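You operate a simulated robot arm through the tools that you are given. There is no shell and no other tool. Be economical: measure what you need, move in short steps, check, and stop when the job is done.

You are at the controls of a simulated two-armed robot. One attempt, no reset.

## Task
Take the lid off the clear jar with a blue band and lay it down on the top of the parts table. Fetch the teal tube and set it in the blue bucket. Take the black cap from the third level from the bottom of the steel shelf and put it on the top of the parts table. Put one of the purple pads from the top of the steel ledge on the top of the pipe duct. Take the green divider and put it on the pane with a grey edge. Take the green block from the dry again bay of the steel table and put it on the bed of the tipping cradle. Open the drip pan, take the green ring from the dry again bay of the steel table and leave it inside and shut the pan again. Lift the card holder flap open. The order is free. Set down upright: purple pad, green divider.

It is judged by the outcome, as a careful person would: the job done as asked, and still so three seconds after it is handed in. It fails if anything else is knocked over, pushed out of place, dropped, spilled or broken. A push-on lid holds only when it is set on centred and level and pressed home; a screw cap is set on level and turned clockwise until tight.

## Robot
Two 6-joint arms with two-finger parallel grippers on one trunk, on a base that drives. Base frame: it is fixed to the floor where the robot stands at the start and does not move with it; the origin is under the middle of the robot, x ahead of it, y to its left, z up. Readings come in m, degrees, newtons and seconds.
The left shoulder is at the start at [0.06, 0.187, 1.097], the right one opposite. Places, roughly: bed of the tipping cradle [-6.7, -6.3, 0.9]; black cap (6x6x3 cm) [1.9, 1.9, 1]; blue bucket (21x20x27 cm) [3.1, -4, 0.3]; card holder flap [6.1, -2.1, 0.8]; clear jar with a blue band (8x8x11 cm) [0.5, 0, 0.8]; drip pan [-7, -3.7, 0.3]; green block (8x5x4 cm) [-7.2, -6.4, 0.8]; green divider (20x6x12 cm) [-8.1, -6.5, 0.4]; green ring (7x7x2 cm) [-7.2, -6.5, 0.8]; pan [-7, -3.7, 0.3]; pane with a grey edge (24x20x2 cm) [-8.2, -6.5, 0.8]; purple pad (6x5x5 cm) [-4.7, -4.8, 0.9]; teal tube (5x5x8 cm) [0.4, -0.3, 0.8]; top of the parts table [0.9, -0.1, 0.8]; top of the pipe duct (15x96 cm) [-3.2, -4.42, 1.42]. Payload 1.57 kg a hand.
The tool frame of a hand sits at the grasp point between the pads (the TCP): z along the fingers, y along the line on which they close. The tips reach 0.03 m beyond it. Largest opening 0.11 m; finger width 0.024, thickness 0.012; the body of the gripper, 0.048 by 0.112 m, starts 0.078 m behind the TCP.
Orientation is told as [roll, pitch, yaw] about the base's x, y, z axes, in that order, counted from this pose: with the fingers straight down and closing along the base's y, the tool's x points along the base's -x, its y along +y and its z along -z.

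## Interface
- The arms move only by the tool play_rows. It takes "left_series", "right_series" or both (then of equal length, played together; a hand with none holds still); each is a list of rows, each an object of numbers (a shift or turn left out is 0, a gripper value left out holds the last): "claw": the gripper command, from -1 (fully open) to 1 (shut), values between in proportion; "dx", "dy", "dz": the shift along the base's x, y, z in units of 50 mm (1.0 is 50 mm); "rx", "ry", "rz": the turn, a rotation vector about the base's x, y, z in units of 8 degrees (1.0 is 8 degrees). In form: [{"claw": .., "dx": .., "dy": .., "dz": .., "rx": .., "ry": .., "rz": ..}, ...]. A call has 1 to 20 rows; each row shifts and turns the commanded pose from where the row before left it. A call with a number of a shift or a turn outside -1 to 1 is refused whole. A row lasts 0.2 s, in which the tool goes at most 0.05 m and 8.6 degrees; a call with a longer step from one row to the next is refused whole, and so is a gripper value outside its range. A pose out of reach is approached as far as the arm can. The call stops where the force on the tool passes 40 N (or 10 N more than at its start, if that is more) or the arm is blocked; 0.2 s more then pass. The fingers move at their own pace (about 0.153 m/s each) and stop on an object; they squeeze with about 32 N. The grip force told is the motor's: it shows also when the fingers shut on nothing. Time passes only in rows, and 0.2 s behind the last, so rows that do not move let the fingers close. It gives the time, the measured TCP pose, the force on the tool (base axes), the opening and the grip force at its end, in the units of the frame above (readings bear some noise), with the torque about the TCP (base axes, N m) and any sound that the robot's microphone picked up.
- Cameras (640 x 400 px; columns grow to the right, rows downward): "scene" is now at [0.0022, -0.0269, 1.6246]; the picture's right is [-0.39, -0.92, 0.00], its down [-0.79, 0.34, -0.51] and it looks along [0.47, -0.20, -0.86] (base axes); focal length 288 px, centre (320, 200). "left" rides on the left gripper at [0.07, -0.016, -0.141] in its tool frame; the picture's right is [0.23, 0.97, 0.00], its down [-0.86, 0.20, -0.48] and it looks along [-0.47, 0.11, 0.88] (tool axes); focal length 222 px, centre (320, 200). "right" rides on the right gripper at [0.07, 0.016, -0.141] in its tool frame; the picture's right is [-0.23, 0.97, 0.00], its down [-0.86, -0.20, -0.48] and it looks along [-0.47, -0.11, 0.88] (tool axes); focal length 222 px, centre (320, 200).
- snapshot(camera): a new picture of that camera. The clock stands still meanwhile.
- lift_body(by): slides the trunk up (or, below 0, down) by that many m; the arms and the scene camera ride with it, the base frame stays. It gives what a move gives, with no picture.
- roll_base(legs): drives the robot by 1 to 6 legs, each [ahead, left, turn to the left] in m, m and degrees, along the robot's own axes; the way and the turn of a leg run together, so that a leg with both is an arc; at most 1.5 m and 180 degrees a leg. The arms and the cameras ride along, it lands a little off, and it stops where it bumps. It gives what a move gives.
- turn_head(pan, tilt): turns the head with the scene camera to pan (to the left, within 86 degrees either way) and tilt (down, from -29 to 69), counted from straight ahead of the robot. It gives what a move gives.
- pixel_to_xyz(camera, pixels): for up to 12 pixels [column, row] of the newest picture of that camera ("zoom" is the newest enlarged one), the place [x, y, z] in the base frame of the surface seen there, good to about 0.002 m. The clock stands still meanwhile.
- zoom(camera, box): a new picture of the part [left, top, right, bottom] of that camera's present view, enlarged. The clock stands still meanwhile.
- finish_job(): hands the job in; it is judged then, once.

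Keep the steps short. Do not move on a guess: measure, check each grasp and each placing, and mend mistakes. In all there are 322 turns and 200 pictures (those below and enlarged ones count). Leave the grippers open and the arms clear of the work at the hand-in unless told otherwise, and finish with a single line.

The tools are called after "Request:" as name(argument=value, ...) on one line, values as JSON. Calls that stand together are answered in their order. play_rows: Moves the arms, as the interface text tells. Its arguments: {"type":"object","properties":{"left_series":{"type":"array","items":{"type":"object","properties":{"claw":{"type":"number"},"dx":{"type":"number"},"dy":{"type":"number"},"dz":{"type":"number"},"rx":{"type":"number"},"ry":{"type":"number"},"rz":{"type":"number"}}}},"right_series":{"type":"array","items":{"type":"object","properties":{"claw":{"type":"number"},"dx":{"type":"number"},"dy":{"type":"number"},"dz":{"type":"number"},"rx":{"type":"number"},"ry":{"type":"number"},"rz":{"type":"number"}}}}},"required":[]} The other tools are called the same way: lift_body (by) slides the trunk up or down; roll_base (legs) drives the base; turn_head (pan, tilt) turns the head that bears the scene camera; snapshot (camera) takes a picture; pixel_to_xyz (camera, pixels) gives the place of the surface under pixels of a picture; zoom (camera, box) takes an enlarged picture of a part of a camera's view; finish_job () hands the job in.

At the start:

```text
time_s: 0.0
left_position: [0.4492, 0.1303, 1.0216]
left_tool_rot: [0.0, 0.0, 0.0]
left_contact_force: [0.5, 0.6, -0.1]
left_wrist_torque: [-0.01, 0.01, 0.02]
left_grip_width: 0.1105
left_grasp_force: 0.2
right_position: [0.4231, -0.2955, 1.0831]
right_tool_rot: [0.0, 0.0, 0.0]
right_contact_force: [-0.3, -0.2, -0.2]
right_wrist_torque: [0.02, 0.01, 0.0]
right_grip_width: 0.11
right_grasp_force: 0.1
trunk travel left (down, up): [-0.725, 0.265]
robot x, y, heading: [-0.0022, -0.0011, -0.2]
head pan, tilt: [-22.9, 59.5]
```

scene: 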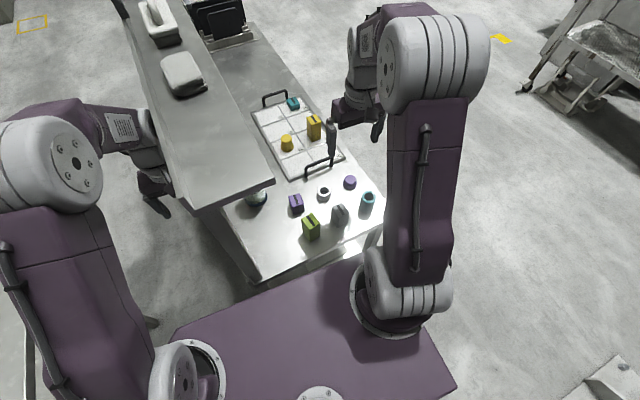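
right: 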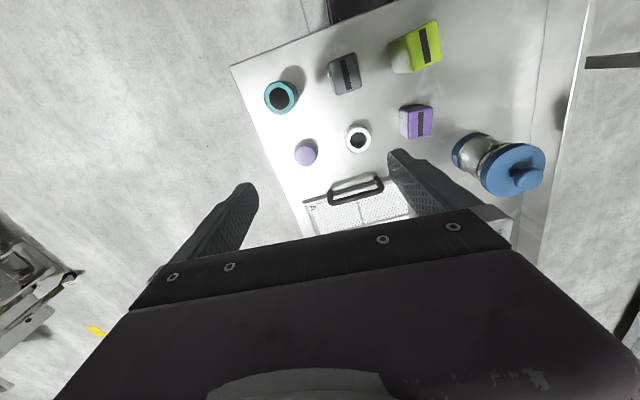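
left: 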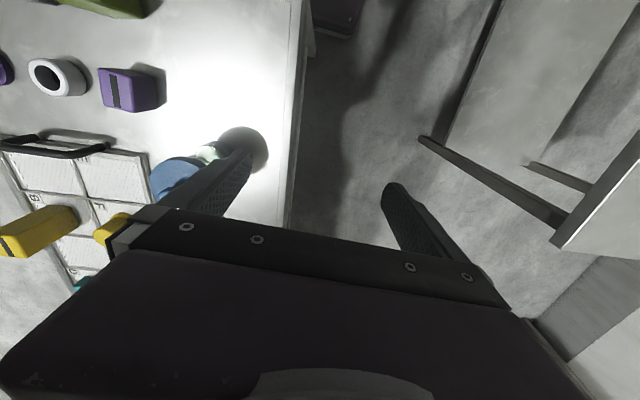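

I see the jar with its blue knobbed lid at (518,170) and the teal tube at (281,97) in the right picture. I'll measure both, plus some free table spots.

Request:
pixel_to_xyz(camera="right", pixels=[[525, 178], [505, 160], [515, 192], [470, 145], [281, 97], [270, 90], [345, 75], [416, 122], [358, 138], [450, 200], [300, 60], [560, 100]])

Request:
pixel_to_xyz(camera="scene", pixels=[[256, 196], [240, 170], [270, 182], [367, 203], [340, 228], [250, 240], [360, 240], [300, 250], [323, 193], [350, 182], [180, 70], [200, 190]])

Request:
zoom(camera="right", box=[230, 20, 590, 240])

```text
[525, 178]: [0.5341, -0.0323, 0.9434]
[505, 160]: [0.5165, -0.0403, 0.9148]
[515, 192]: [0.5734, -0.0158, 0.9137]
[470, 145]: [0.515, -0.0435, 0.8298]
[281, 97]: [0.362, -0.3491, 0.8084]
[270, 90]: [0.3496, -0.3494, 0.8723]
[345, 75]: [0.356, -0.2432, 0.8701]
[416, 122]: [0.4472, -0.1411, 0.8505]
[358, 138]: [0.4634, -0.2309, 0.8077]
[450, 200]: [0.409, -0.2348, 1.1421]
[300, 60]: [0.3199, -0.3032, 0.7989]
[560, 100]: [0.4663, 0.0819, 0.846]
```

```text
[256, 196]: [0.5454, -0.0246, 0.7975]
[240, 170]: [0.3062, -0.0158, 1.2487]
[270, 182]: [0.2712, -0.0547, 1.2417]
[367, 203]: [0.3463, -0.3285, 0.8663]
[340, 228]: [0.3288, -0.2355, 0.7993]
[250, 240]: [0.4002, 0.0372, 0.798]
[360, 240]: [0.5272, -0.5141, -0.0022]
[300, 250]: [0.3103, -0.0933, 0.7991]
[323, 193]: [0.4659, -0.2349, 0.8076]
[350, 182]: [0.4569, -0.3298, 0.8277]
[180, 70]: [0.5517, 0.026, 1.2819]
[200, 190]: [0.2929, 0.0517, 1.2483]
```

```text
1.78 times, centred on (410, 130) of right
```

zoom: 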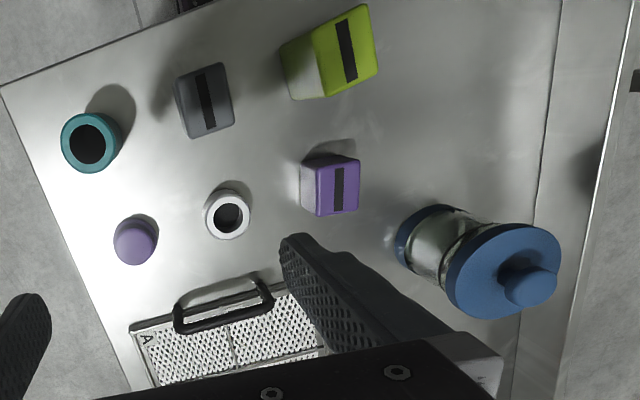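

Knob top is at about (0.534,-0.032,0.943). The left hand is already under the overhead board (about z 1.25), so I'll bring it over the lid at its present height and look.

Request:
play_rows(left_series=[{"claw": -1, "dx": 0.3, "dy": -0.55}, {"dx": 0.3, "dy": -0.55}, {"dx": 0.3, "dy": -0.55}, {"dx": 0.3, "dy": -0.55}, {"dx": 0.3, "dy": -0.6}, {"dx": 0.2, "dy": -0.44}, {}])

Request:
snapshot(camera="left")

Request:
snapshot(camera="right")

```text
time_s: 1.8
left_position: [0.5757, 0.1331, 1.0256]
left_tool_rot: [-0.5, -0.5, 13.5]
left_contact_force: [0.9, 0.0, -0.5]
left_wrist_torque: [0.04, -0.01, 0.03]
left_grip_width: 0.1102
left_grasp_force: 0.1
right_position: [0.5119, -0.1711, 1.091]
right_tool_rot: [-0.9, -0.5, 10.8]
right_contact_force: [0.4, -0.7, 0.2]
right_wrist_torque: [0.05, -0.02, 0.01]
right_grip_width: 0.11
right_grasp_force: 0.0
trunk travel left (down, up): [-0.725, 0.265]
robot x, y, heading: [0.0534, 0.025, 10.8]
head pan, tilt: [-22.9, 59.5]
stopped in row 7 (left hand): the arm was blocked; the commanded pose is now the measured one
```

```text
195 pictures are left
```

left: 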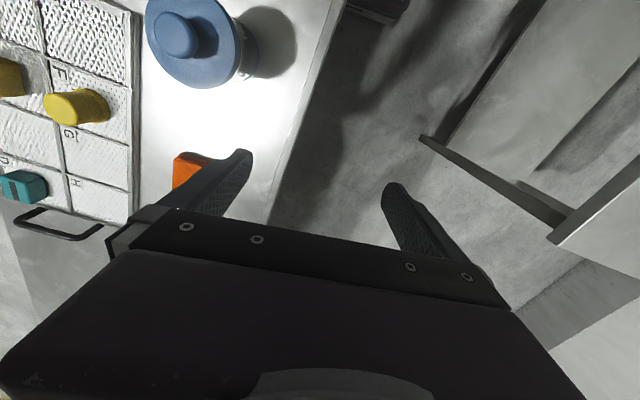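

```text
194 pictures are left
```

right: 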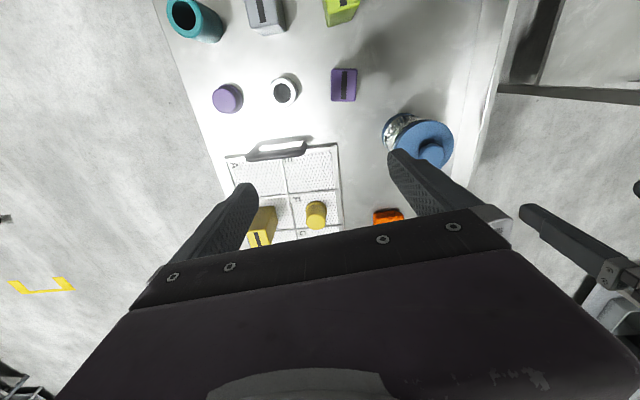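

The base itself was turned (heading 10.8°): something on the left arm pressed on the furniture. I'll look at the scene before anything else.

Request:
snapshot(camera="scene")

```text
193 pictures are left
```

scene: 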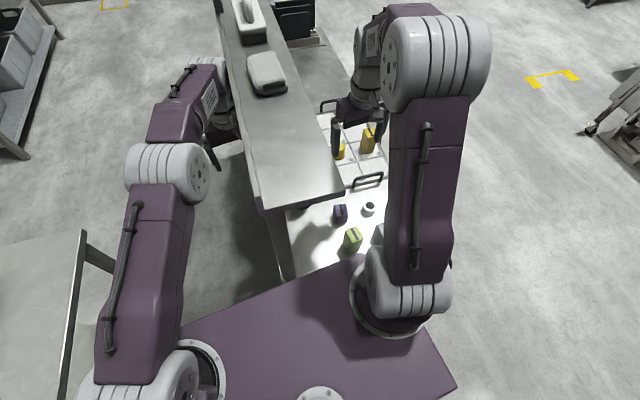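

The left wrist touches the overhead board's left edge. I'll ease the left hand away from it (+y), then measure the board's edges.

Request:
play_rows(left_series=[{"dy": 0.5, "dx": -0.3}, {"dy": 0.5, "dx": -0.3}, {}])

Request:
pixel_to_xyz(camera="scene", pixels=[[342, 190], [310, 120], [288, 60], [265, 205], [235, 105], [217, 20], [275, 0], [300, 150], [267, 75], [310, 190], [290, 260], [30, 260]])

Request:
zoom(camera="scene", box=[160, 0, 400, 280])

```text
time_s: 2.6
left_position: [0.5582, 0.1399, 1.0228]
left_tool_rot: [0.3, 0.0, 11.2]
left_contact_force: [0.2, 0.3, 0.3]
left_wrist_torque: [-0.04, -0.05, 0.0]
left_grip_width: 0.1099
left_grasp_force: 0.0
right_position: [0.5196, -0.1994, 1.0817]
right_tool_rot: [0.2, -0.1, 10.0]
right_contact_force: [0.3, 0.2, -0.4]
right_wrist_torque: [-0.04, 0.0, -0.01]
right_grip_width: 0.1099
right_grasp_force: 0.1
trunk travel left (down, up): [-0.725, 0.265]
robot x, y, heading: [0.0542, 0.0231, 10.1]
head pan, tilt: [-22.9, 59.5]
```

```text
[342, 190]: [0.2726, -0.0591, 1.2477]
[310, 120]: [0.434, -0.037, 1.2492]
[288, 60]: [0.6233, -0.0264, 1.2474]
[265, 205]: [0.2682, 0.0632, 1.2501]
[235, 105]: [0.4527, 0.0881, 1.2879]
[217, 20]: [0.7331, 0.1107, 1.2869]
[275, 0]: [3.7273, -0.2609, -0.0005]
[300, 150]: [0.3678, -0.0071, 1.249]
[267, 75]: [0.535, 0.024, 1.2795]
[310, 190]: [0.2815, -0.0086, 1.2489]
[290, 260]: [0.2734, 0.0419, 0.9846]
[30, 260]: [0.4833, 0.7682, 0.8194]
```

```text
1.43 times, centred on (280, 140) of scene
```

zoom: 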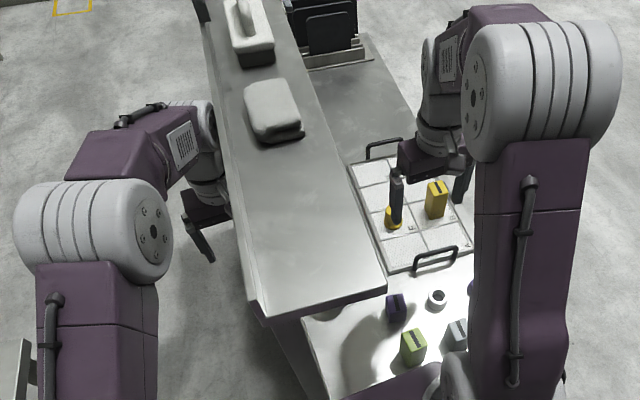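

The board overhangs the jar: its right edge is at y≈-0.03, at z 1.25. I'll back the base straight out along the board, tuck the left arm away, and later take the lid with the right hand tilted in from the right side.

Request:
roll_base(legs=[[-0.387, 0.109, 0]])

Request:
play_rows(left_series=[{"dy": 0.9, "dx": -0.4}, {"dy": 0.9, "dx": -0.4}, {"dy": 0.9, "dx": -0.4}, {"dy": 0.9, "dx": -0.4}, {"dy": 0.9, "dx": -0.4}, {}])

```text
time_s: 5.1
left_position: [0.1571, 0.1813, 1.0222]
left_tool_rot: [0.4, 0.1, 11.6]
left_contact_force: [0.0, -0.8, -0.8]
left_wrist_torque: [0.02, -0.02, 0.01]
left_grip_width: 0.1101
left_grasp_force: 0.0
right_position: [0.1195, -0.1585, 1.0818]
right_tool_rot: [0.2, 0.0, 10.0]
right_contact_force: [0.3, 0.3, 0.0]
right_wrist_torque: [-0.02, -0.05, 0.02]
right_grip_width: 0.1098
right_grasp_force: 0.0
trunk travel left (down, up): [-0.725, 0.265]
robot x, y, heading: [-0.3484, 0.0657, 10.3]
head pan, tilt: [-22.9, 59.5]
```

```text
time_s: 6.5
left_position: [0.0568, 0.4073, 1.0201]
left_tool_rot: [0.4, 0.0, 11.4]
left_contact_force: [0.1, 0.3, -0.6]
left_wrist_torque: [0.0, 0.01, -0.02]
left_grip_width: 0.1101
left_grasp_force: 0.1
right_position: [0.1197, -0.161, 1.0817]
right_tool_rot: [0.3, 0.1, 10.2]
right_contact_force: [-0.3, -0.3, 0.3]
right_wrist_torque: [0.01, 0.03, 0.03]
right_grip_width: 0.1102
right_grasp_force: 0.1
trunk travel left (down, up): [-0.725, 0.265]
robot x, y, heading: [-0.3471, 0.0651, 10.1]
head pan, tilt: [-22.9, 59.5]
```

Backed out cleanly. Now I'll straighten the heading and turn the right hand: yaw 90° (closing along x), then tilt 40° so its wrist leans to the right.

Request:
roll_base(legs=[[0, 0, -10.1]])

Request:
play_rows(right_series=[{"claw": -1, "rz": 1, "dz": 0.2}, {"rz": 1, "dz": 0.2}, {"rz": 1, "dz": 0.2}, {"rz": 1, "dz": 0.2}, {"rz": 1}, {"rz": 1}, {"rz": 1}, {"rz": 1}, {"rz": 1}, {"rz": 1}, {"rz": 1}, {"rz": 0.25}, {"rx": 1}, {"rx": 1}, {"rx": 1}, {"rx": 1}, {"rx": 1}, {}])

```text
time_s: 7.6
left_position: [0.1111, 0.331, 1.022]
left_tool_rot: [0.4, -0.1, 1.4]
left_contact_force: [0.6, 0.3, 0.4]
left_wrist_torque: [0.0, 0.01, -0.01]
left_grip_width: 0.11
left_grasp_force: 0.1
right_position: [0.0746, -0.2373, 1.0809]
right_tool_rot: [0.2, 0.0, 0.0]
right_contact_force: [-0.6, -0.4, -0.2]
right_wrist_torque: [0.0, 0.0, 0.03]
right_grip_width: 0.11
right_grasp_force: 0.1
trunk travel left (down, up): [-0.725, 0.265]
robot x, y, heading: [-0.3489, 0.0651, 0.0]
head pan, tilt: [-22.9, 59.5]
```

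```text
time_s: 11.4
left_position: [0.1119, 0.3319, 1.0216]
left_tool_rot: [0.3, 0.1, 1.5]
left_contact_force: [-0.8, 0.4, -0.1]
left_wrist_torque: [0.01, -0.01, 0.03]
left_grip_width: 0.11
left_grasp_force: 0.1
right_position: [0.0737, -0.2385, 1.1214]
right_tool_rot: [0.3, -40.2, 90.1]
right_contact_force: [-0.6, -0.2, -0.4]
right_wrist_torque: [0.0, -0.03, -0.03]
right_grip_width: 0.1101
right_grasp_force: 0.1
trunk travel left (down, up): [-0.725, 0.265]
robot x, y, heading: [-0.3468, 0.0636, -0.0]
head pan, tilt: [-22.9, 59.5]
```

The hand took the wanted pose. Now I drive the base back to the table.

Request:
roll_base(legs=[[0.34, -0.08, 0]])

Request:
snapshot(camera="right")

Request:
snapshot(camera="scene")

```text
time_s: 13.7
left_position: [0.451, 0.251, 1.0214]
left_tool_rot: [0.3, 0.0, 1.3]
left_contact_force: [-0.1, -0.2, 0.0]
left_wrist_torque: [0.0, 0.01, 0.03]
left_grip_width: 0.1099
left_grasp_force: 0.1
right_position: [0.412, -0.319, 1.1223]
right_tool_rot: [0.2, -40.0, 89.9]
right_contact_force: [0.1, -0.9, 0.4]
right_wrist_torque: [-0.01, 0.0, -0.01]
right_grip_width: 0.1103
right_grasp_force: 0.1
trunk travel left (down, up): [-0.725, 0.265]
robot x, y, heading: [-0.0089, -0.0159, 0.1]
head pan, tilt: [-22.9, 59.5]
```

```text
191 pictures are left
```

right: 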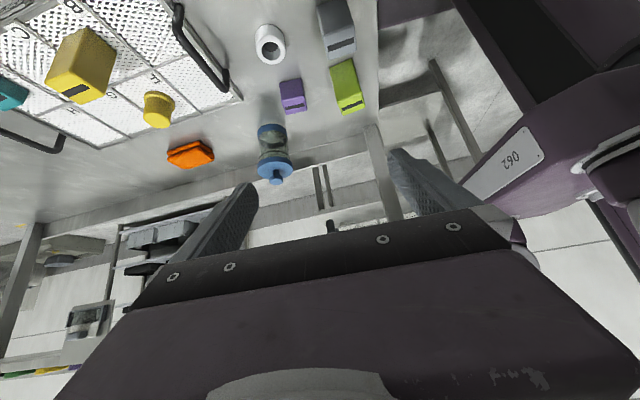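

```text
190 pictures are left
```

scene: 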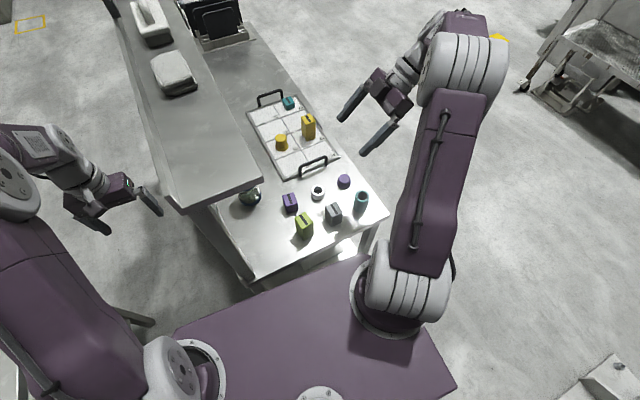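

Request:
zoom(camera="right", box=[220, 100, 330, 200])

Request:
pixel_to_xyz(camera="right", pixels=[[276, 175], [275, 181], [276, 169], [259, 172], [291, 168], [268, 163], [273, 150], [272, 132]])

```text
4.00 times, centred on (275, 150) of right
```

zoom: 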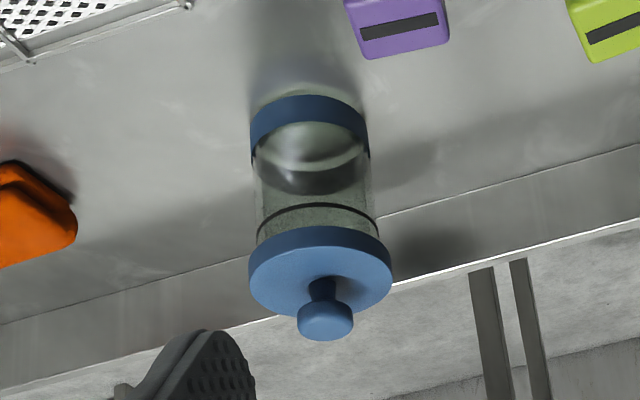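

```text
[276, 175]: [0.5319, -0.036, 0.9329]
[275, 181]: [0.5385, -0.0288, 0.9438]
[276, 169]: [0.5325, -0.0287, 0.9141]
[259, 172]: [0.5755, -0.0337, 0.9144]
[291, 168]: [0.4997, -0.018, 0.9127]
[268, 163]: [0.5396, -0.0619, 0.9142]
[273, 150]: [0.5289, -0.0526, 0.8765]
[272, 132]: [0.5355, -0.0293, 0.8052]
```

The lid has a mushroom knob with centre about (0.537,-0.027), head z 0.925–0.944, lid top 0.914. I'll approach to 0.1 m short along the tool axis.

Request:
play_rows(right_series=[{"dx": 0.42, "dy": 0.73, "dz": -0.32}, {"dx": 0.42, "dy": 0.73, "dz": -0.32}, {"dx": 0.42, "dy": 0.73, "dz": -0.32}, {"dx": 0.42, "dy": 0.73, "dz": -0.32}, {"dx": 0.42, "dy": 0.73, "dz": -0.32}, {"dx": 0.4, "dy": 0.73, "dz": -0.32}, {}])

Request:
snapshot(camera="right")

```text
time_s: 15.3
left_position: [0.4509, 0.2496, 1.0228]
left_tool_rot: [0.3, 0.1, 1.2]
left_contact_force: [0.1, 0.2, 0.4]
left_wrist_torque: [0.0, -0.02, 0.01]
left_grip_width: 0.1101
left_grasp_force: 0.0
right_position: [0.5381, -0.0988, 1.0257]
right_tool_rot: [0.2, -40.0, 90.0]
right_contact_force: [-0.5, 0.0, 0.7]
right_wrist_torque: [0.0, -0.04, 0.02]
right_grip_width: 0.1101
right_grasp_force: 0.0
trunk travel left (down, up): [-0.725, 0.265]
robot x, y, heading: [-0.0081, -0.016, 0.1]
head pan, tilt: [-22.9, 59.5]
```

```text
188 pictures are left
```

right: 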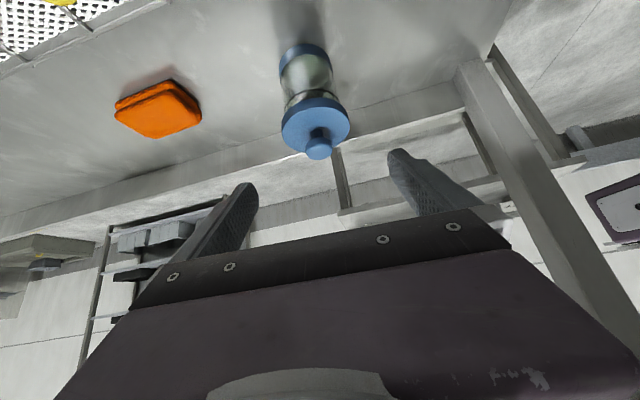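

The knob at (318,148) is centred between the fingers. Moving the last 0.1 m along the tool axis.

Request:
play_rows(right_series=[{"dy": 0.6, "dz": -0.7}, {"dy": 0.5, "dz": -0.6}, {"dy": 0.18, "dz": -0.23}, {}])

Request:
snapshot(camera="right")

```text
time_s: 16.3
left_position: [0.4514, 0.2509, 1.0208]
left_tool_rot: [0.4, 0.0, 1.3]
left_contact_force: [0.0, 0.0, 0.6]
left_wrist_torque: [0.01, 0.04, 0.02]
left_grip_width: 0.1104
left_grasp_force: 0.0
right_position: [0.5389, -0.0344, 0.9482]
right_tool_rot: [0.4, -40.0, 89.9]
right_contact_force: [0.3, 0.0, -0.3]
right_wrist_torque: [0.01, 0.01, 0.0]
right_grip_width: 0.11
right_grasp_force: 0.2
trunk travel left (down, up): [-0.725, 0.265]
robot x, y, heading: [-0.0114, -0.0168, 0.1]
head pan, tilt: [-22.9, 59.5]
```

```text
187 pictures are left
```

right: 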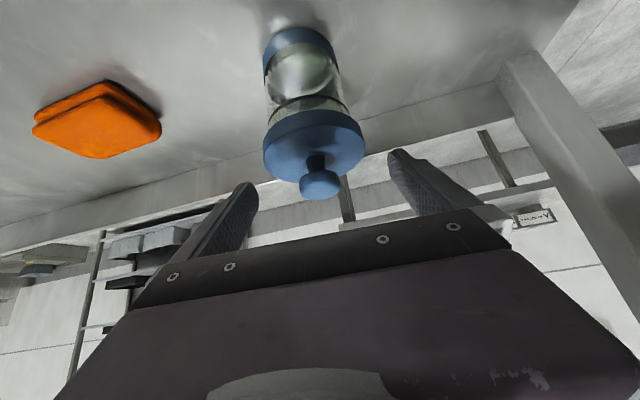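

The knob is between the finger pads. Closing.

Request:
play_rows(right_series=[{"claw": 1}, {}, {}, {}])

Request:
snapshot(camera="right")

```text
time_s: 17.3
left_position: [0.4508, 0.2517, 1.0224]
left_tool_rot: [0.4, 0.1, 1.3]
left_contact_force: [-0.2, -0.8, -0.4]
left_wrist_torque: [-0.02, 0.01, -0.02]
left_grip_width: 0.11
left_grasp_force: 0.1
right_position: [0.5392, -0.0353, 0.9492]
right_tool_rot: [0.2, -39.9, 89.9]
right_contact_force: [-0.1, -0.3, 0.7]
right_wrist_torque: [0.04, -0.01, 0.02]
right_grip_width: 0.0289
right_grasp_force: 32.2
trunk travel left (down, up): [-0.725, 0.265]
robot x, y, heading: [-0.0094, -0.0158, -0.3]
head pan, tilt: [-22.9, 59.5]
heard: snap
```

```text
186 pictures are left
```

right: 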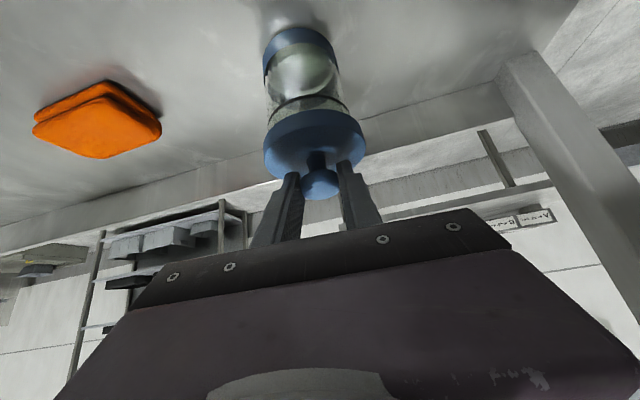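

The knob is held (0.029 m, 32 N); a "snap" was heard. I'll lift 10 mm and see whether the lid alone comes up.

Request:
play_rows(right_series=[{"dz": 0.1}, {"dz": 0.1}, {}])

Request:
zoom(camera="right", box=[220, 0, 420, 220])

```text
time_s: 18.1
left_position: [0.4512, 0.2511, 1.0215]
left_tool_rot: [0.4, 0.0, 1.4]
left_contact_force: [-0.4, 0.7, 0.0]
left_wrist_torque: [0.02, -0.01, -0.01]
left_grip_width: 0.1101
left_grasp_force: 0.0
right_position: [0.538, -0.034, 0.959]
right_tool_rot: [0.3, -40.0, 89.9]
right_contact_force: [-0.4, 0.2, -0.6]
right_wrist_torque: [-0.01, -0.02, -0.03]
right_grip_width: 0.029
right_grasp_force: 33.0
trunk travel left (down, up): [-0.725, 0.265]
robot x, y, heading: [-0.0128, -0.0198, -0.1]
head pan, tilt: [-22.9, 59.5]
```

```text
1.82 times, centred on (320, 110) of right
```

zoom: 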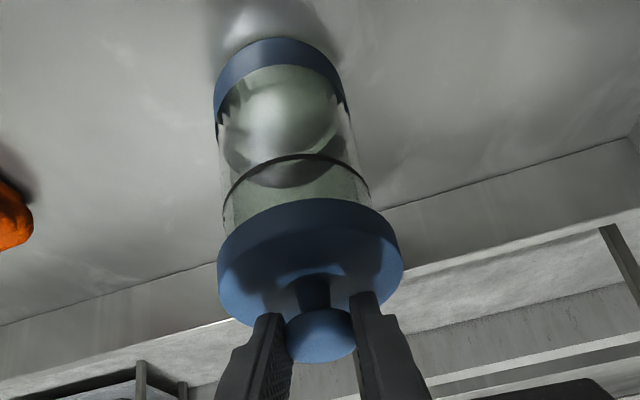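

Request:
pixel_to_xyz(camera="zoom", pixels=[[280, 60], [300, 157], [310, 210], [300, 240], [320, 335], [225, 235]])

```text
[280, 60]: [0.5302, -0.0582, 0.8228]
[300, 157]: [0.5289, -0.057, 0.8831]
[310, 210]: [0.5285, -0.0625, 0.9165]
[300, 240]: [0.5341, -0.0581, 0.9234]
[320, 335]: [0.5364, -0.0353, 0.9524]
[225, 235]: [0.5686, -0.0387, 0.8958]
```

Not conclusive; lift another 20 mm and look again.

Request:
play_rows(right_series=[{"dz": 0.2}, {"dz": 0.2}, {}])

Request:
zoom(camera="right", box=[220, 0, 420, 220])

Request:
pixel_to_xyz(camera="zoom", pixels=[[280, 60], [260, 50], [310, 210], [300, 140], [320, 335], [225, 235]])

```text
time_s: 18.9
left_position: [0.4511, 0.2503, 1.0218]
left_tool_rot: [0.4, 0.0, 1.3]
left_contact_force: [-0.1, -0.3, -0.7]
left_wrist_torque: [-0.02, -0.02, -0.01]
left_grip_width: 0.1098
left_grasp_force: 0.1
right_position: [0.5383, -0.0337, 0.9804]
right_tool_rot: [0.4, -40.0, 90.0]
right_contact_force: [0.4, -0.3, -0.9]
right_wrist_torque: [-0.02, 0.01, 0.05]
right_grip_width: 0.0286
right_grasp_force: 32.0
trunk travel left (down, up): [-0.725, 0.265]
robot x, y, heading: [-0.0129, -0.0187, -0.0]
head pan, tilt: [-22.9, 59.5]
```

```text
1.82 times, centred on (320, 110) of right
```

zoom: 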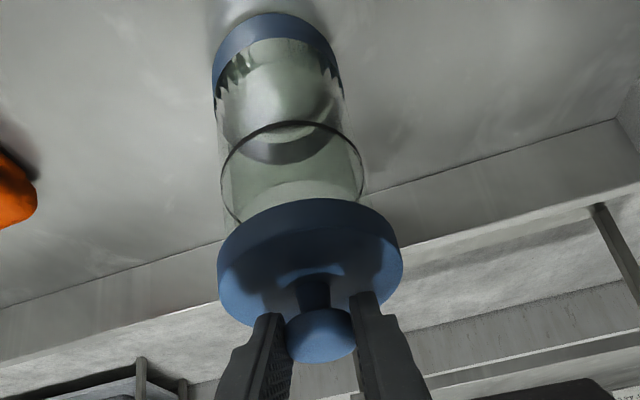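

```text
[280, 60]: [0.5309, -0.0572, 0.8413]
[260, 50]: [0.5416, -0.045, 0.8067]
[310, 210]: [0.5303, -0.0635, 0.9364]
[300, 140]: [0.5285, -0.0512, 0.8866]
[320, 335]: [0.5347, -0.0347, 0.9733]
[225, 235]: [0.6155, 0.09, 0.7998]
```

The lid is off and the jar stands unmoved. I'll check the free spot around (0.42,-0.05) and neighbours in the scene picture.

Request:
pixel_to_xyz(camera="scene", pixels=[[304, 222], [296, 240], [312, 236], [289, 202], [283, 214], [265, 215], [255, 225], [240, 205], [250, 245], [225, 225], [275, 240]])

Request:
zoom(camera="scene", box=[190, 120, 400, 280])

```text
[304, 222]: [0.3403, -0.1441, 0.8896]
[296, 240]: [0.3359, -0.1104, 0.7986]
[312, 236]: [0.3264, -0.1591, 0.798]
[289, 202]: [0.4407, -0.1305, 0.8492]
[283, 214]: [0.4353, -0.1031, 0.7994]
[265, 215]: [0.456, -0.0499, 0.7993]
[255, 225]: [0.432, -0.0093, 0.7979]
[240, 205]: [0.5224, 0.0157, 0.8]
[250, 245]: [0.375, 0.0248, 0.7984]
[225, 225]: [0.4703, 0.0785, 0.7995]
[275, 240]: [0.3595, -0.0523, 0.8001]
```

```text
2.50 times, centred on (295, 200) of scene
```

zoom: 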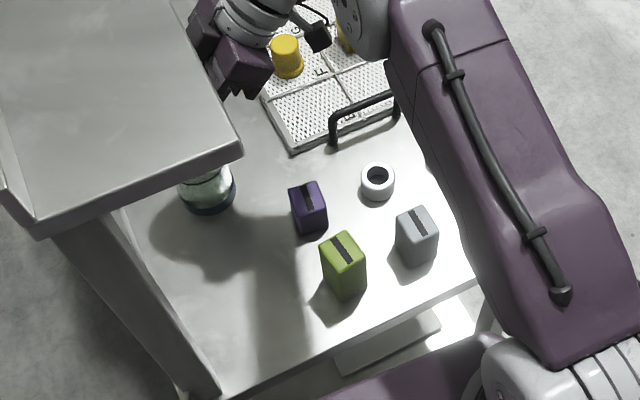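

The spot (0.425,-0.035) is free. Raise, shift -x 0.112, and lower to just above the table.

Request:
play_rows(right_series=[{"dz": 0.7}, {"dx": -0.6, "dy": -0.05}, {"dx": -0.6, "dy": -0.05}, {"dx": -0.6, "dy": -0.06}, {"dx": -0.44}, {"dz": -0.7}, {"dz": -0.7}, {"dz": -0.7}, {"dz": -0.6}, {}])

Request:
play_rows(right_series=[{"dz": -0.1}, {"dz": -0.1}, {"dz": -0.1}, {}])

Request:
snapshot(camera="right")

```text
time_s: 21.1
left_position: [0.4508, 0.2514, 1.0217]
left_tool_rot: [0.4, 0.1, 1.3]
left_contact_force: [-0.3, 0.1, 0.6]
left_wrist_torque: [-0.04, -0.03, 0.0]
left_grip_width: 0.1102
left_grasp_force: 0.0
right_position: [0.4257, -0.0432, 0.8792]
right_tool_rot: [0.2, -40.0, 90.1]
right_contact_force: [-0.5, 0.5, 0.2]
right_wrist_torque: [-0.03, -0.01, 0.03]
right_grip_width: 0.0287
right_grasp_force: 32.0
trunk travel left (down, up): [-0.725, 0.265]
robot x, y, heading: [-0.0133, -0.0164, 0.2]
head pan, tilt: [-22.9, 59.5]
```

```text
time_s: 22.1
left_position: [0.4517, 0.2499, 1.0216]
left_tool_rot: [0.4, 0.1, 1.3]
left_contact_force: [-0.7, 0.6, 0.1]
left_wrist_torque: [-0.02, -0.03, -0.03]
left_grip_width: 0.1102
left_grasp_force: 0.1
right_position: [0.4252, -0.0422, 0.8651]
right_tool_rot: [0.3, -40.0, 90.0]
right_contact_force: [0.5, -0.2, -0.6]
right_wrist_torque: [0.03, 0.01, 0.01]
right_grip_width: 0.0289
right_grasp_force: 31.8
trunk travel left (down, up): [-0.725, 0.265]
robot x, y, heading: [-0.0118, -0.0148, 0.2]
head pan, tilt: [-22.9, 59.5]
```

```text
182 pictures are left
```

right: 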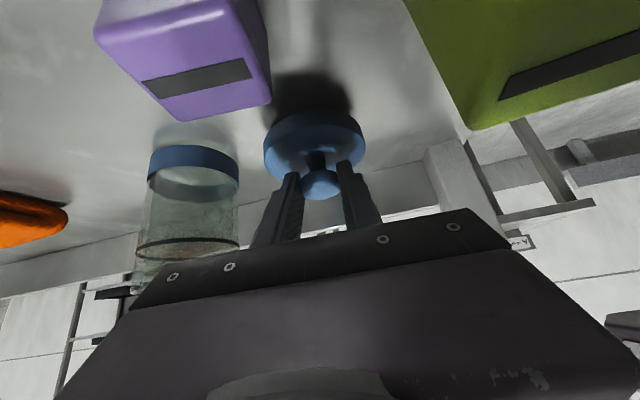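

Nearly down. I'll lower in 2–3 mm steps until I feel the table.

Request:
play_rows(right_series=[{"dz": -0.06}, {"dz": -0.06}, {"dz": -0.05}, {}])

Request:
zoom(camera="right", box=[220, 80, 420, 220])

```text
time_s: 23.1
left_position: [0.4527, 0.2509, 1.0213]
left_tool_rot: [0.4, 0.0, 1.3]
left_contact_force: [0.6, 0.2, 0.7]
left_wrist_torque: [0.0, 0.02, -0.02]
left_grip_width: 0.1099
left_grasp_force: 0.0
right_position: [0.4259, -0.043, 0.8559]
right_tool_rot: [0.3, -40.1, 90.0]
right_contact_force: [0.1, 0.1, 0.1]
right_wrist_torque: [0.02, -0.02, 0.0]
right_grip_width: 0.0288
right_grasp_force: 32.6
trunk travel left (down, up): [-0.725, 0.265]
robot x, y, heading: [-0.0103, -0.0204, -0.0]
head pan, tilt: [-22.9, 59.5]
```

```text
2.86 times, centred on (320, 150) of right
```

zoom: 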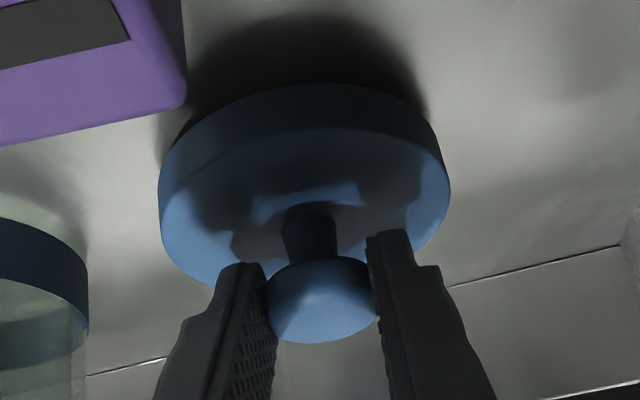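

Request:
pixel_to_xyz(camera="zoom", pixels=[[300, 90], [300, 125], [300, 75], [300, 150]])

Request:
play_rows(right_series=[{"dz": -0.05}, {"dz": -0.05}, {"dz": -0.05}, {}])

```text
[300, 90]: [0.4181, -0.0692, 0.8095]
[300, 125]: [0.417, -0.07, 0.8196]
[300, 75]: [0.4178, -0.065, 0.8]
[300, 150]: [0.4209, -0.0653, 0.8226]
```

```text
time_s: 24.1
left_position: [0.4513, 0.2504, 1.0212]
left_tool_rot: [0.4, 0.0, 1.3]
left_contact_force: [-0.1, -0.6, -0.4]
left_wrist_torque: [-0.01, 0.01, 0.0]
left_grip_width: 0.11
left_grasp_force: 0.1
right_position: [0.4252, -0.0426, 0.8478]
right_tool_rot: [0.3, -40.1, 89.9]
right_contact_force: [1.8, 0.1, 7.0]
right_wrist_torque: [0.06, 0.2, 0.0]
right_grip_width: 0.0289
right_grasp_force: 32.7
trunk travel left (down, up): [-0.725, 0.265]
robot x, y, heading: [-0.0066, -0.0183, 0.1]
head pan, tilt: [-22.9, 59.5]
```

Contact: 7 N upward. Release partly (so the finger doesn't reach the jar) and back off along the tool axis.

Request:
play_rows(right_series=[{"claw": 0.1}, {}, {}, {"dy": -0.3, "dz": 0.36}, {"dy": -0.6, "dz": 0.7}, {"dy": -0.6, "dz": 0.7}, {"dy": -0.6, "dz": 0.7}, {"claw": -1}])

Request:
zoom(camera="right", box=[160, 0, 480, 200])

```text
time_s: 25.9
left_position: [0.4518, 0.2509, 1.0204]
left_tool_rot: [0.4, -0.1, 1.2]
left_contact_force: [0.0, 1.0, 0.0]
left_wrist_torque: [0.01, 0.02, -0.02]
left_grip_width: 0.11
left_grasp_force: 0.1
right_position: [0.4261, -0.1484, 0.973]
right_tool_rot: [0.5, -40.0, 90.0]
right_contact_force: [0.6, -0.6, -1.2]
right_wrist_torque: [0.0, 0.01, -0.01]
right_grip_width: 0.11
right_grasp_force: 0.1
trunk travel left (down, up): [-0.725, 0.265]
robot x, y, heading: [-0.0091, -0.0159, 0.1]
head pan, tilt: [-22.9, 59.5]
```

```text
2.00 times, centred on (320, 100) of right
```

zoom: 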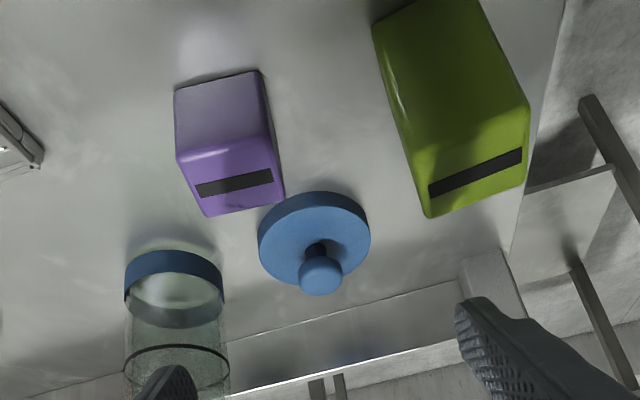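

The lid lies flat, nothing disturbed. Next the black cap: I'll lift and retract the right hand, back the base away, and look towards the steel shelf at (1.9,1.9).

Request:
play_rows(right_series=[{"dy": -0.6, "dz": 0.6, "dx": -0.4}, {"dy": -0.6, "dz": 0.6, "dx": -0.4}, {"dy": -0.6, "dz": 0.5, "dx": -0.4}, {}])

Request:
roll_base(legs=[[-0.5, 0, 0]])

Request:
turn_head(pan=42, tilt=18)

Request:
snapshot(camera="scene")

```text
time_s: 26.9
left_position: [0.4518, 0.2504, 1.0212]
left_tool_rot: [0.4, 0.1, 1.3]
left_contact_force: [0.3, 0.4, -0.3]
left_wrist_torque: [0.04, 0.03, 0.04]
left_grip_width: 0.1102
left_grasp_force: 0.1
right_position: [0.365, -0.2399, 1.0566]
right_tool_rot: [0.3, -39.9, 90.1]
right_contact_force: [-0.2, -0.5, -0.5]
right_wrist_torque: [-0.01, 0.02, -0.01]
right_grip_width: 0.1099
right_grasp_force: 0.1
trunk travel left (down, up): [-0.725, 0.265]
robot x, y, heading: [-0.0092, -0.0196, -0.1]
head pan, tilt: [-22.9, 59.5]
```

```text
time_s: 29.8
left_position: [-0.0442, 0.252, 1.0205]
left_tool_rot: [0.4, 0.0, 1.5]
left_contact_force: [0.5, -0.2, -0.1]
left_wrist_torque: [-0.02, -0.01, 0.03]
left_grip_width: 0.11
left_grasp_force: 0.0
right_position: [-0.128, -0.2387, 1.0561]
right_tool_rot: [0.3, -39.9, 90.1]
right_contact_force: [-0.3, 0.5, -0.4]
right_wrist_torque: [-0.02, -0.02, 0.0]
right_grip_width: 0.1099
right_grasp_force: 0.0
trunk travel left (down, up): [-0.725, 0.265]
robot x, y, heading: [-0.5056, -0.0177, 0.4]
head pan, tilt: [-22.9, 59.5]
```

```text
time_s: 31.1
left_position: [-0.0437, 0.2509, 1.021]
left_tool_rot: [0.4, 0.1, 1.5]
left_contact_force: [-0.5, 0.2, 0.3]
left_wrist_torque: [0.0, 0.02, -0.02]
left_grip_width: 0.1101
left_grasp_force: 0.0
right_position: [-0.1279, -0.2384, 1.057]
right_tool_rot: [0.3, -40.1, 90.2]
right_contact_force: [-0.3, 0.3, 0.2]
right_wrist_torque: [-0.01, 0.02, 0.02]
right_grip_width: 0.11
right_grasp_force: 0.0
trunk travel left (down, up): [-0.725, 0.265]
robot x, y, heading: [-0.5024, -0.0165, 0.1]
head pan, tilt: [42.0, 18.0]
```

```text
179 pictures are left
```

scene: 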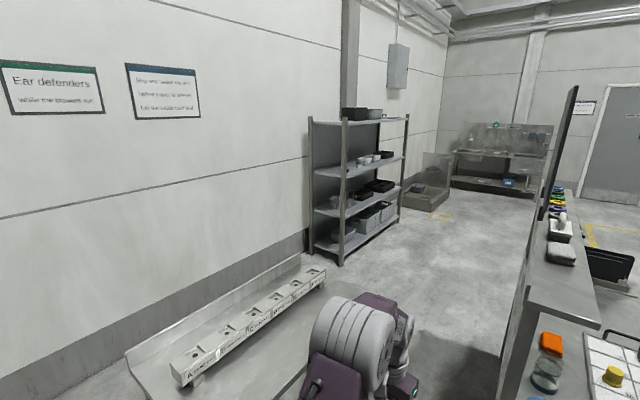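

The steel shelf stands along the left wall, open towards -y, four levels. I'll zoom on it.

Request:
zoom(camera="scene", box=[300, 95, 420, 270])

Request:
pixel_to_xyz(camera="scene", pixels=[[342, 172], [400, 157], [387, 154], [368, 160], [342, 255], [400, 210], [315, 243], [408, 190], [350, 118], [230, 330], [420, 190], [330, 280]])

```text
2.29 times, centred on (360, 182) of scene
```

zoom: 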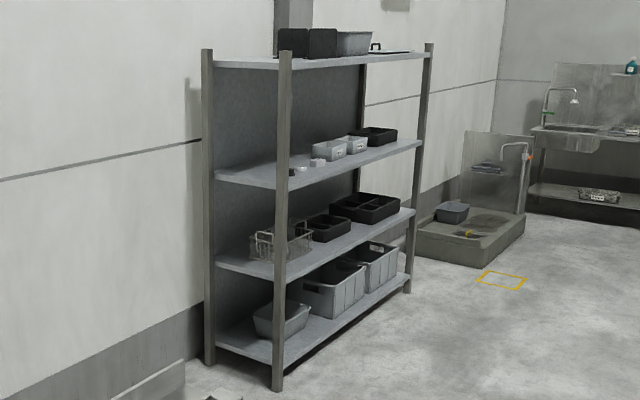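

```text
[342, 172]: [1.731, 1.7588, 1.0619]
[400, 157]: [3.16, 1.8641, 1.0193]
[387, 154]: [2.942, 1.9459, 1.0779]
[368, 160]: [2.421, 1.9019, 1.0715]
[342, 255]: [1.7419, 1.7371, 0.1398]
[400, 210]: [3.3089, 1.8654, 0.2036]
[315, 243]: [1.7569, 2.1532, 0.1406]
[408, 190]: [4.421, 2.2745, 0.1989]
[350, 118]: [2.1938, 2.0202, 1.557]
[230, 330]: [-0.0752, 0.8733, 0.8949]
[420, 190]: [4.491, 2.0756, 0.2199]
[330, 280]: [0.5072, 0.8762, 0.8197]
```

The cap should be the dark spot near the left post on level 3 (z≈1.0). I need to know the gap between the bench on the left and the parts table.

Request:
turn_head(pan=25, tilt=40)

Request:
snapshot(camera="scene")

```text
time_s: 32.0
left_position: [-0.0445, 0.2517, 1.0209]
left_tool_rot: [0.4, 0.0, 1.4]
left_contact_force: [-0.7, 0.1, -0.9]
left_wrist_torque: [-0.02, 0.02, 0.06]
left_grip_width: 0.11
left_grasp_force: 0.0
right_position: [-0.1287, -0.239, 1.057]
right_tool_rot: [0.3, -40.0, 90.2]
right_contact_force: [-0.3, 0.4, -0.2]
right_wrist_torque: [-0.01, 0.0, -0.02]
right_grip_width: 0.1101
right_grasp_force: 0.1
trunk travel left (down, up): [-0.725, 0.265]
robot x, y, heading: [-0.5038, -0.0167, 0.2]
head pan, tilt: [25.0, 40.0]
```

```text
177 pictures are left
```

scene: 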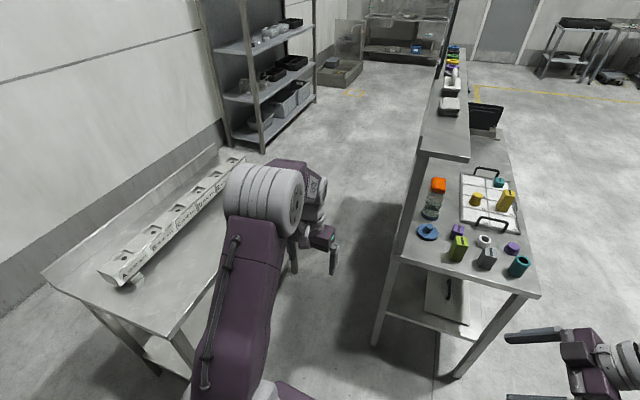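

Request:
pixel_to_xyz(camera="scene", pixels=[[172, 330], [330, 165], [245, 170], [400, 250], [378, 345], [345, 250], [540, 295], [510, 155], [462, 370], [260, 150], [470, 155], [430, 130]])

Request:
turn_head(pan=-30, tilt=35)

Request:
snapshot(camera="scene")

```text
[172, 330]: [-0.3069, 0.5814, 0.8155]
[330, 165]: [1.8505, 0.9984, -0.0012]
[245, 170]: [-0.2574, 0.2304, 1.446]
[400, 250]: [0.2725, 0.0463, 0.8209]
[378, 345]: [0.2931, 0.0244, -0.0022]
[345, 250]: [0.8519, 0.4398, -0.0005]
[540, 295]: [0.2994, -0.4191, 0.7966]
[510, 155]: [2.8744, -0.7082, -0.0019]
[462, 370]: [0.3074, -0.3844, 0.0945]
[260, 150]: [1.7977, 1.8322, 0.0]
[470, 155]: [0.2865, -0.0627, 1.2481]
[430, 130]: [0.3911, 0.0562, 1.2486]
```

```text
time_s: 33.2
left_position: [-0.0438, 0.2517, 1.021]
left_tool_rot: [0.4, 0.0, 1.5]
left_contact_force: [-0.1, 0.1, -0.5]
left_wrist_torque: [0.0, -0.01, -0.01]
left_grip_width: 0.11
left_grasp_force: 0.0
right_position: [-0.1286, -0.2379, 1.0569]
right_tool_rot: [0.3, -40.0, 90.2]
right_contact_force: [0.2, -0.6, 0.2]
right_wrist_torque: [-0.01, -0.03, 0.01]
right_grip_width: 0.1099
right_grasp_force: 0.1
trunk travel left (down, up): [-0.725, 0.265]
robot x, y, heading: [-0.5047, -0.0158, -0.1]
head pan, tilt: [-30.0, 35.0]
```

```text
176 pictures are left
```

scene: 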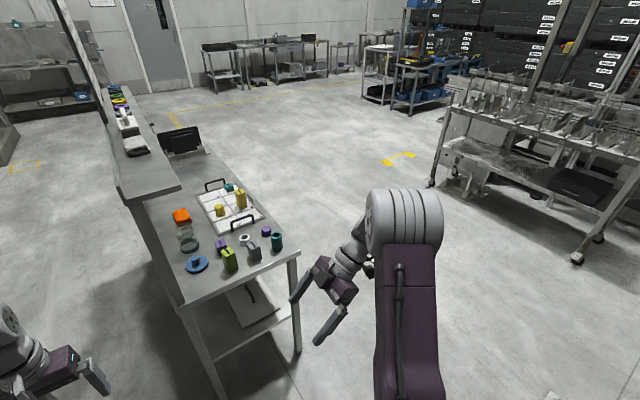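

The left gap (~0.5 m) looks too narrow. I'll go round the table's right side; measure the rack there.

Request:
pixel_to_xyz(camera="scene", pixels=[[578, 258], [432, 182], [299, 348], [240, 90], [205, 155], [180, 150], [320, 120], [210, 140], [205, 95], [365, 95], [600, 240], [100, 110]])

```text
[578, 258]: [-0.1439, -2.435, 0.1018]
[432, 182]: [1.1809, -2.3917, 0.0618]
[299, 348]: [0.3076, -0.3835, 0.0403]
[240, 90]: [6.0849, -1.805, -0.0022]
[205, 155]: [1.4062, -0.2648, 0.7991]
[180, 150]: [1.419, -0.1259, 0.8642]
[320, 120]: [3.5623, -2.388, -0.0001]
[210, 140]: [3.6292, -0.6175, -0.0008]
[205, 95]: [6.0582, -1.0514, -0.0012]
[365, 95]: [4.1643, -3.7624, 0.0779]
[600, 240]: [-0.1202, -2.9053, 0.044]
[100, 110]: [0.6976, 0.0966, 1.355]
```

Corridor y -0.42…-2.39 is free. Drive round: right 1.25, ahead 2.8, left 1.4, then turn to face the shelf.

Request:
roll_base(legs=[[0, -1.25, 0], [1.4, 0, 0], [1.4, 0, 0], [0, 1.4, 0], [0, 0, 90]])

Request:
turn_head(pan=15, tilt=25)

Request:
snapshot(camera="scene")

```text
time_s: 37.0
left_position: [-0.0219, -0.3634, 1.0635]
left_tool_rot: [1.0, -9.5, 1.9]
left_contact_force: [-0.7, -1.2, -1.0]
left_wrist_torque: [0.17, -0.08, 0.03]
left_grip_width: 0.11
left_grasp_force: 0.0
right_position: [-0.1359, -0.8612, 1.0796]
right_tool_rot: [-6.5, -39.0, 94.6]
right_contact_force: [1.3, -2.2, 0.3]
right_wrist_torque: [0.1, 0.08, 0.08]
right_grip_width: 0.1102
right_grasp_force: 0.1
trunk travel left (down, up): [-0.725, 0.265]
robot x, y, heading: [-0.4415, -0.6476, -0.2]
head pan, tilt: [-30.0, 35.0]
stopped in leg 1: the robot was blocked; the commanded pose is now the measured one
```

```text
time_s: 38.1
left_position: [0.0013, -0.3818, 1.0692]
left_tool_rot: [2.4, -10.0, 1.7]
left_contact_force: [-1.5, 1.7, 0.9]
left_wrist_torque: [-0.06, -0.12, -0.03]
left_grip_width: 0.11
left_grasp_force: 0.0
right_position: [-0.1208, -0.879, 1.0705]
right_tool_rot: [-5.6, -40.0, 94.3]
right_contact_force: [-1.5, 0.7, 0.2]
right_wrist_torque: [-0.09, -0.09, -0.07]
right_grip_width: 0.11
right_grasp_force: 0.1
trunk travel left (down, up): [-0.725, 0.265]
robot x, y, heading: [-0.4406, -0.6461, 0.2]
head pan, tilt: [15.0, 25.0]
```

```text
175 pictures are left
```

scene: 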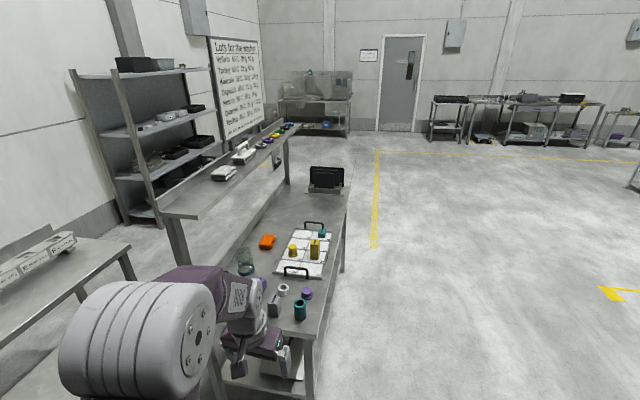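

Blocked on the right, and hands show a tilt. Look down to the right to see what was hit.

Request:
turn_head(pan=-80, tilt=50)

Request:
snapshot(camera="scene")

```text
time_s: 39.8
left_position: [-0.0697, -0.4634, 1.0625]
left_tool_rot: [2.8, -8.0, 1.9]
left_contact_force: [2.1, -3.7, 0.2]
left_wrist_torque: [0.2, 0.22, 0.07]
left_grip_width: 0.11
left_grasp_force: 0.0
right_position: [-0.1795, -0.9606, 1.0634]
right_tool_rot: [-4.8, -40.8, 94.1]
right_contact_force: [-1.8, -2.7, -0.6]
right_wrist_torque: [0.25, -0.27, -0.22]
right_grip_width: 0.1098
right_grasp_force: 0.0
trunk travel left (down, up): [-0.725, 0.265]
robot x, y, heading: [-0.5128, -0.7137, 1.0]
head pan, tilt: [-80.0, 50.0]
```

```text
174 pictures are left
```

scene: 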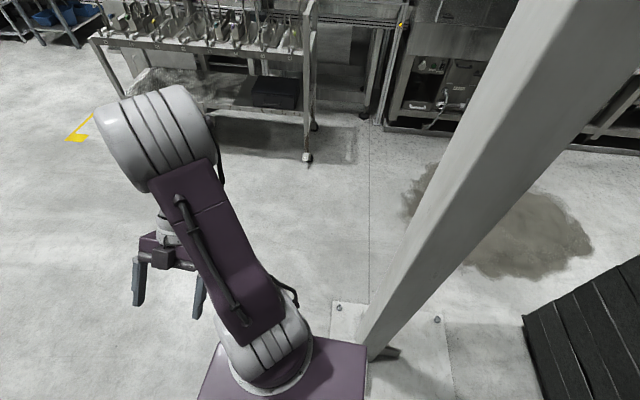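

A pillar with a base plate is at the right rear; I've run against it. Measure it.

Request:
pixel_to_xyz(camera="scene", pixels=[[370, 340], [390, 345], [435, 320], [340, 305], [440, 340], [450, 250], [400, 220], [500, 300], [590, 330], [310, 330]])

```text
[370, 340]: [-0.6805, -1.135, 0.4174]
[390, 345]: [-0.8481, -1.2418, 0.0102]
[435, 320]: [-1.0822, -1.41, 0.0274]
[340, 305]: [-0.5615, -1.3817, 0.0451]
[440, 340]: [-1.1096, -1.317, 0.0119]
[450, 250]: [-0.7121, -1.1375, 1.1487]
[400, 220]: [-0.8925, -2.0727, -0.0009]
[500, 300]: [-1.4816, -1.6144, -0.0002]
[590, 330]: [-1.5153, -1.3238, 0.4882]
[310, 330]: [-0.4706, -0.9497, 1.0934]
```

The pillar is around (-0.68…-0.95, -1.14…-1.4). I'll move left off it, ahead a little, then pass right in front of it.

Request:
roll_base(legs=[[0, 0.22, 0], [0.4, 0, 0]])

Request:
snapshot(camera="scene")

```text
time_s: 40.6
left_position: [-0.0503, -0.2953, 1.0821]
left_tool_rot: [2.0, -13.5, 6.4]
left_contact_force: [0.6, 3.9, -0.5]
left_wrist_torque: [-0.41, 0.03, -0.12]
left_grip_width: 0.1097
left_grasp_force: 0.1
right_position: [-0.1259, -0.8031, 1.0785]
right_tool_rot: [-10.5, -39.8, 102.1]
right_contact_force: [1.9, 3.8, 0.4]
right_wrist_torque: [-0.37, 0.13, 0.09]
right_grip_width: 0.1101
right_grasp_force: 0.1
trunk travel left (down, up): [-0.725, 0.265]
robot x, y, heading: [-0.3951, -0.5967, 5.2]
head pan, tilt: [-80.0, 50.0]
stopped in leg 1: the robot was blocked; the commanded pose is now the measured one
```

```text
173 pictures are left
```

scene: 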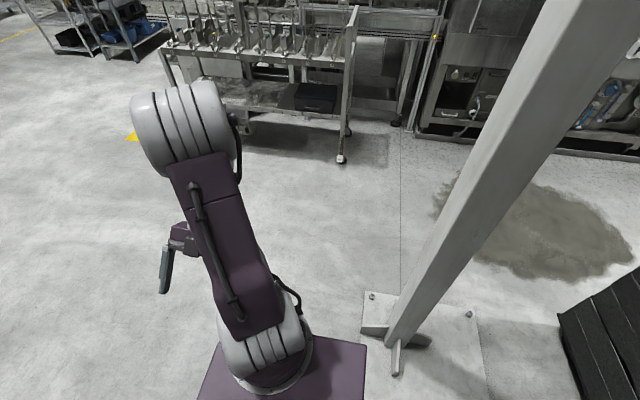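

I'm likely caught on the base plate's edge. Try a short straight move ahead.

Request:
roll_base(legs=[[0.15, 0, 0]])

Request:
turn_head(pan=-86, tilt=69)

Request:
snapshot(camera="scene")

```text
time_s: 42.0
left_position: [0.1065, -0.3393, 1.0823]
left_tool_rot: [3.2, -12.7, 3.2]
left_contact_force: [0.6, -1.3, -0.5]
left_wrist_torque: [0.04, 0.02, -0.01]
left_grip_width: 0.1099
left_grasp_force: 0.1
right_position: [0.0045, -0.8406, 1.0734]
right_tool_rot: [-9.8, -40.7, 98.7]
right_contact_force: [0.2, 0.5, -0.5]
right_wrist_torque: [0.05, -0.03, 0.03]
right_grip_width: 0.1099
right_grasp_force: 0.1
trunk travel left (down, up): [-0.725, 0.265]
robot x, y, heading: [-0.267, -0.5997, 2.2]
head pan, tilt: [-80.0, 50.0]
```

```text
time_s: 42.8
left_position: [0.1053, -0.3367, 1.0815]
left_tool_rot: [2.9, -12.6, 3.4]
left_contact_force: [0.0, -0.1, -0.3]
left_wrist_torque: [-0.01, -0.04, -0.01]
left_grip_width: 0.1101
left_grasp_force: 0.1
right_position: [0.0026, -0.8384, 1.074]
right_tool_rot: [-9.9, -40.5, 98.8]
right_contact_force: [0.2, 1.6, -0.1]
right_wrist_torque: [0.0, 0.02, -0.01]
right_grip_width: 0.1099
right_grasp_force: 0.0
trunk travel left (down, up): [-0.725, 0.265]
robot x, y, heading: [-0.2665, -0.6012, 2.2]
head pan, tilt: [-85.9, 68.8]
```

```text
172 pictures are left
```

scene: 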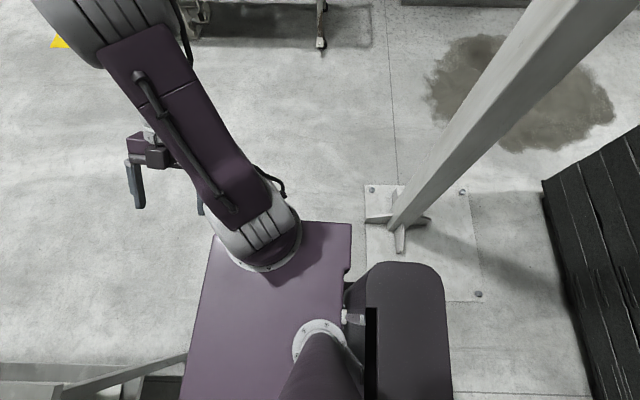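

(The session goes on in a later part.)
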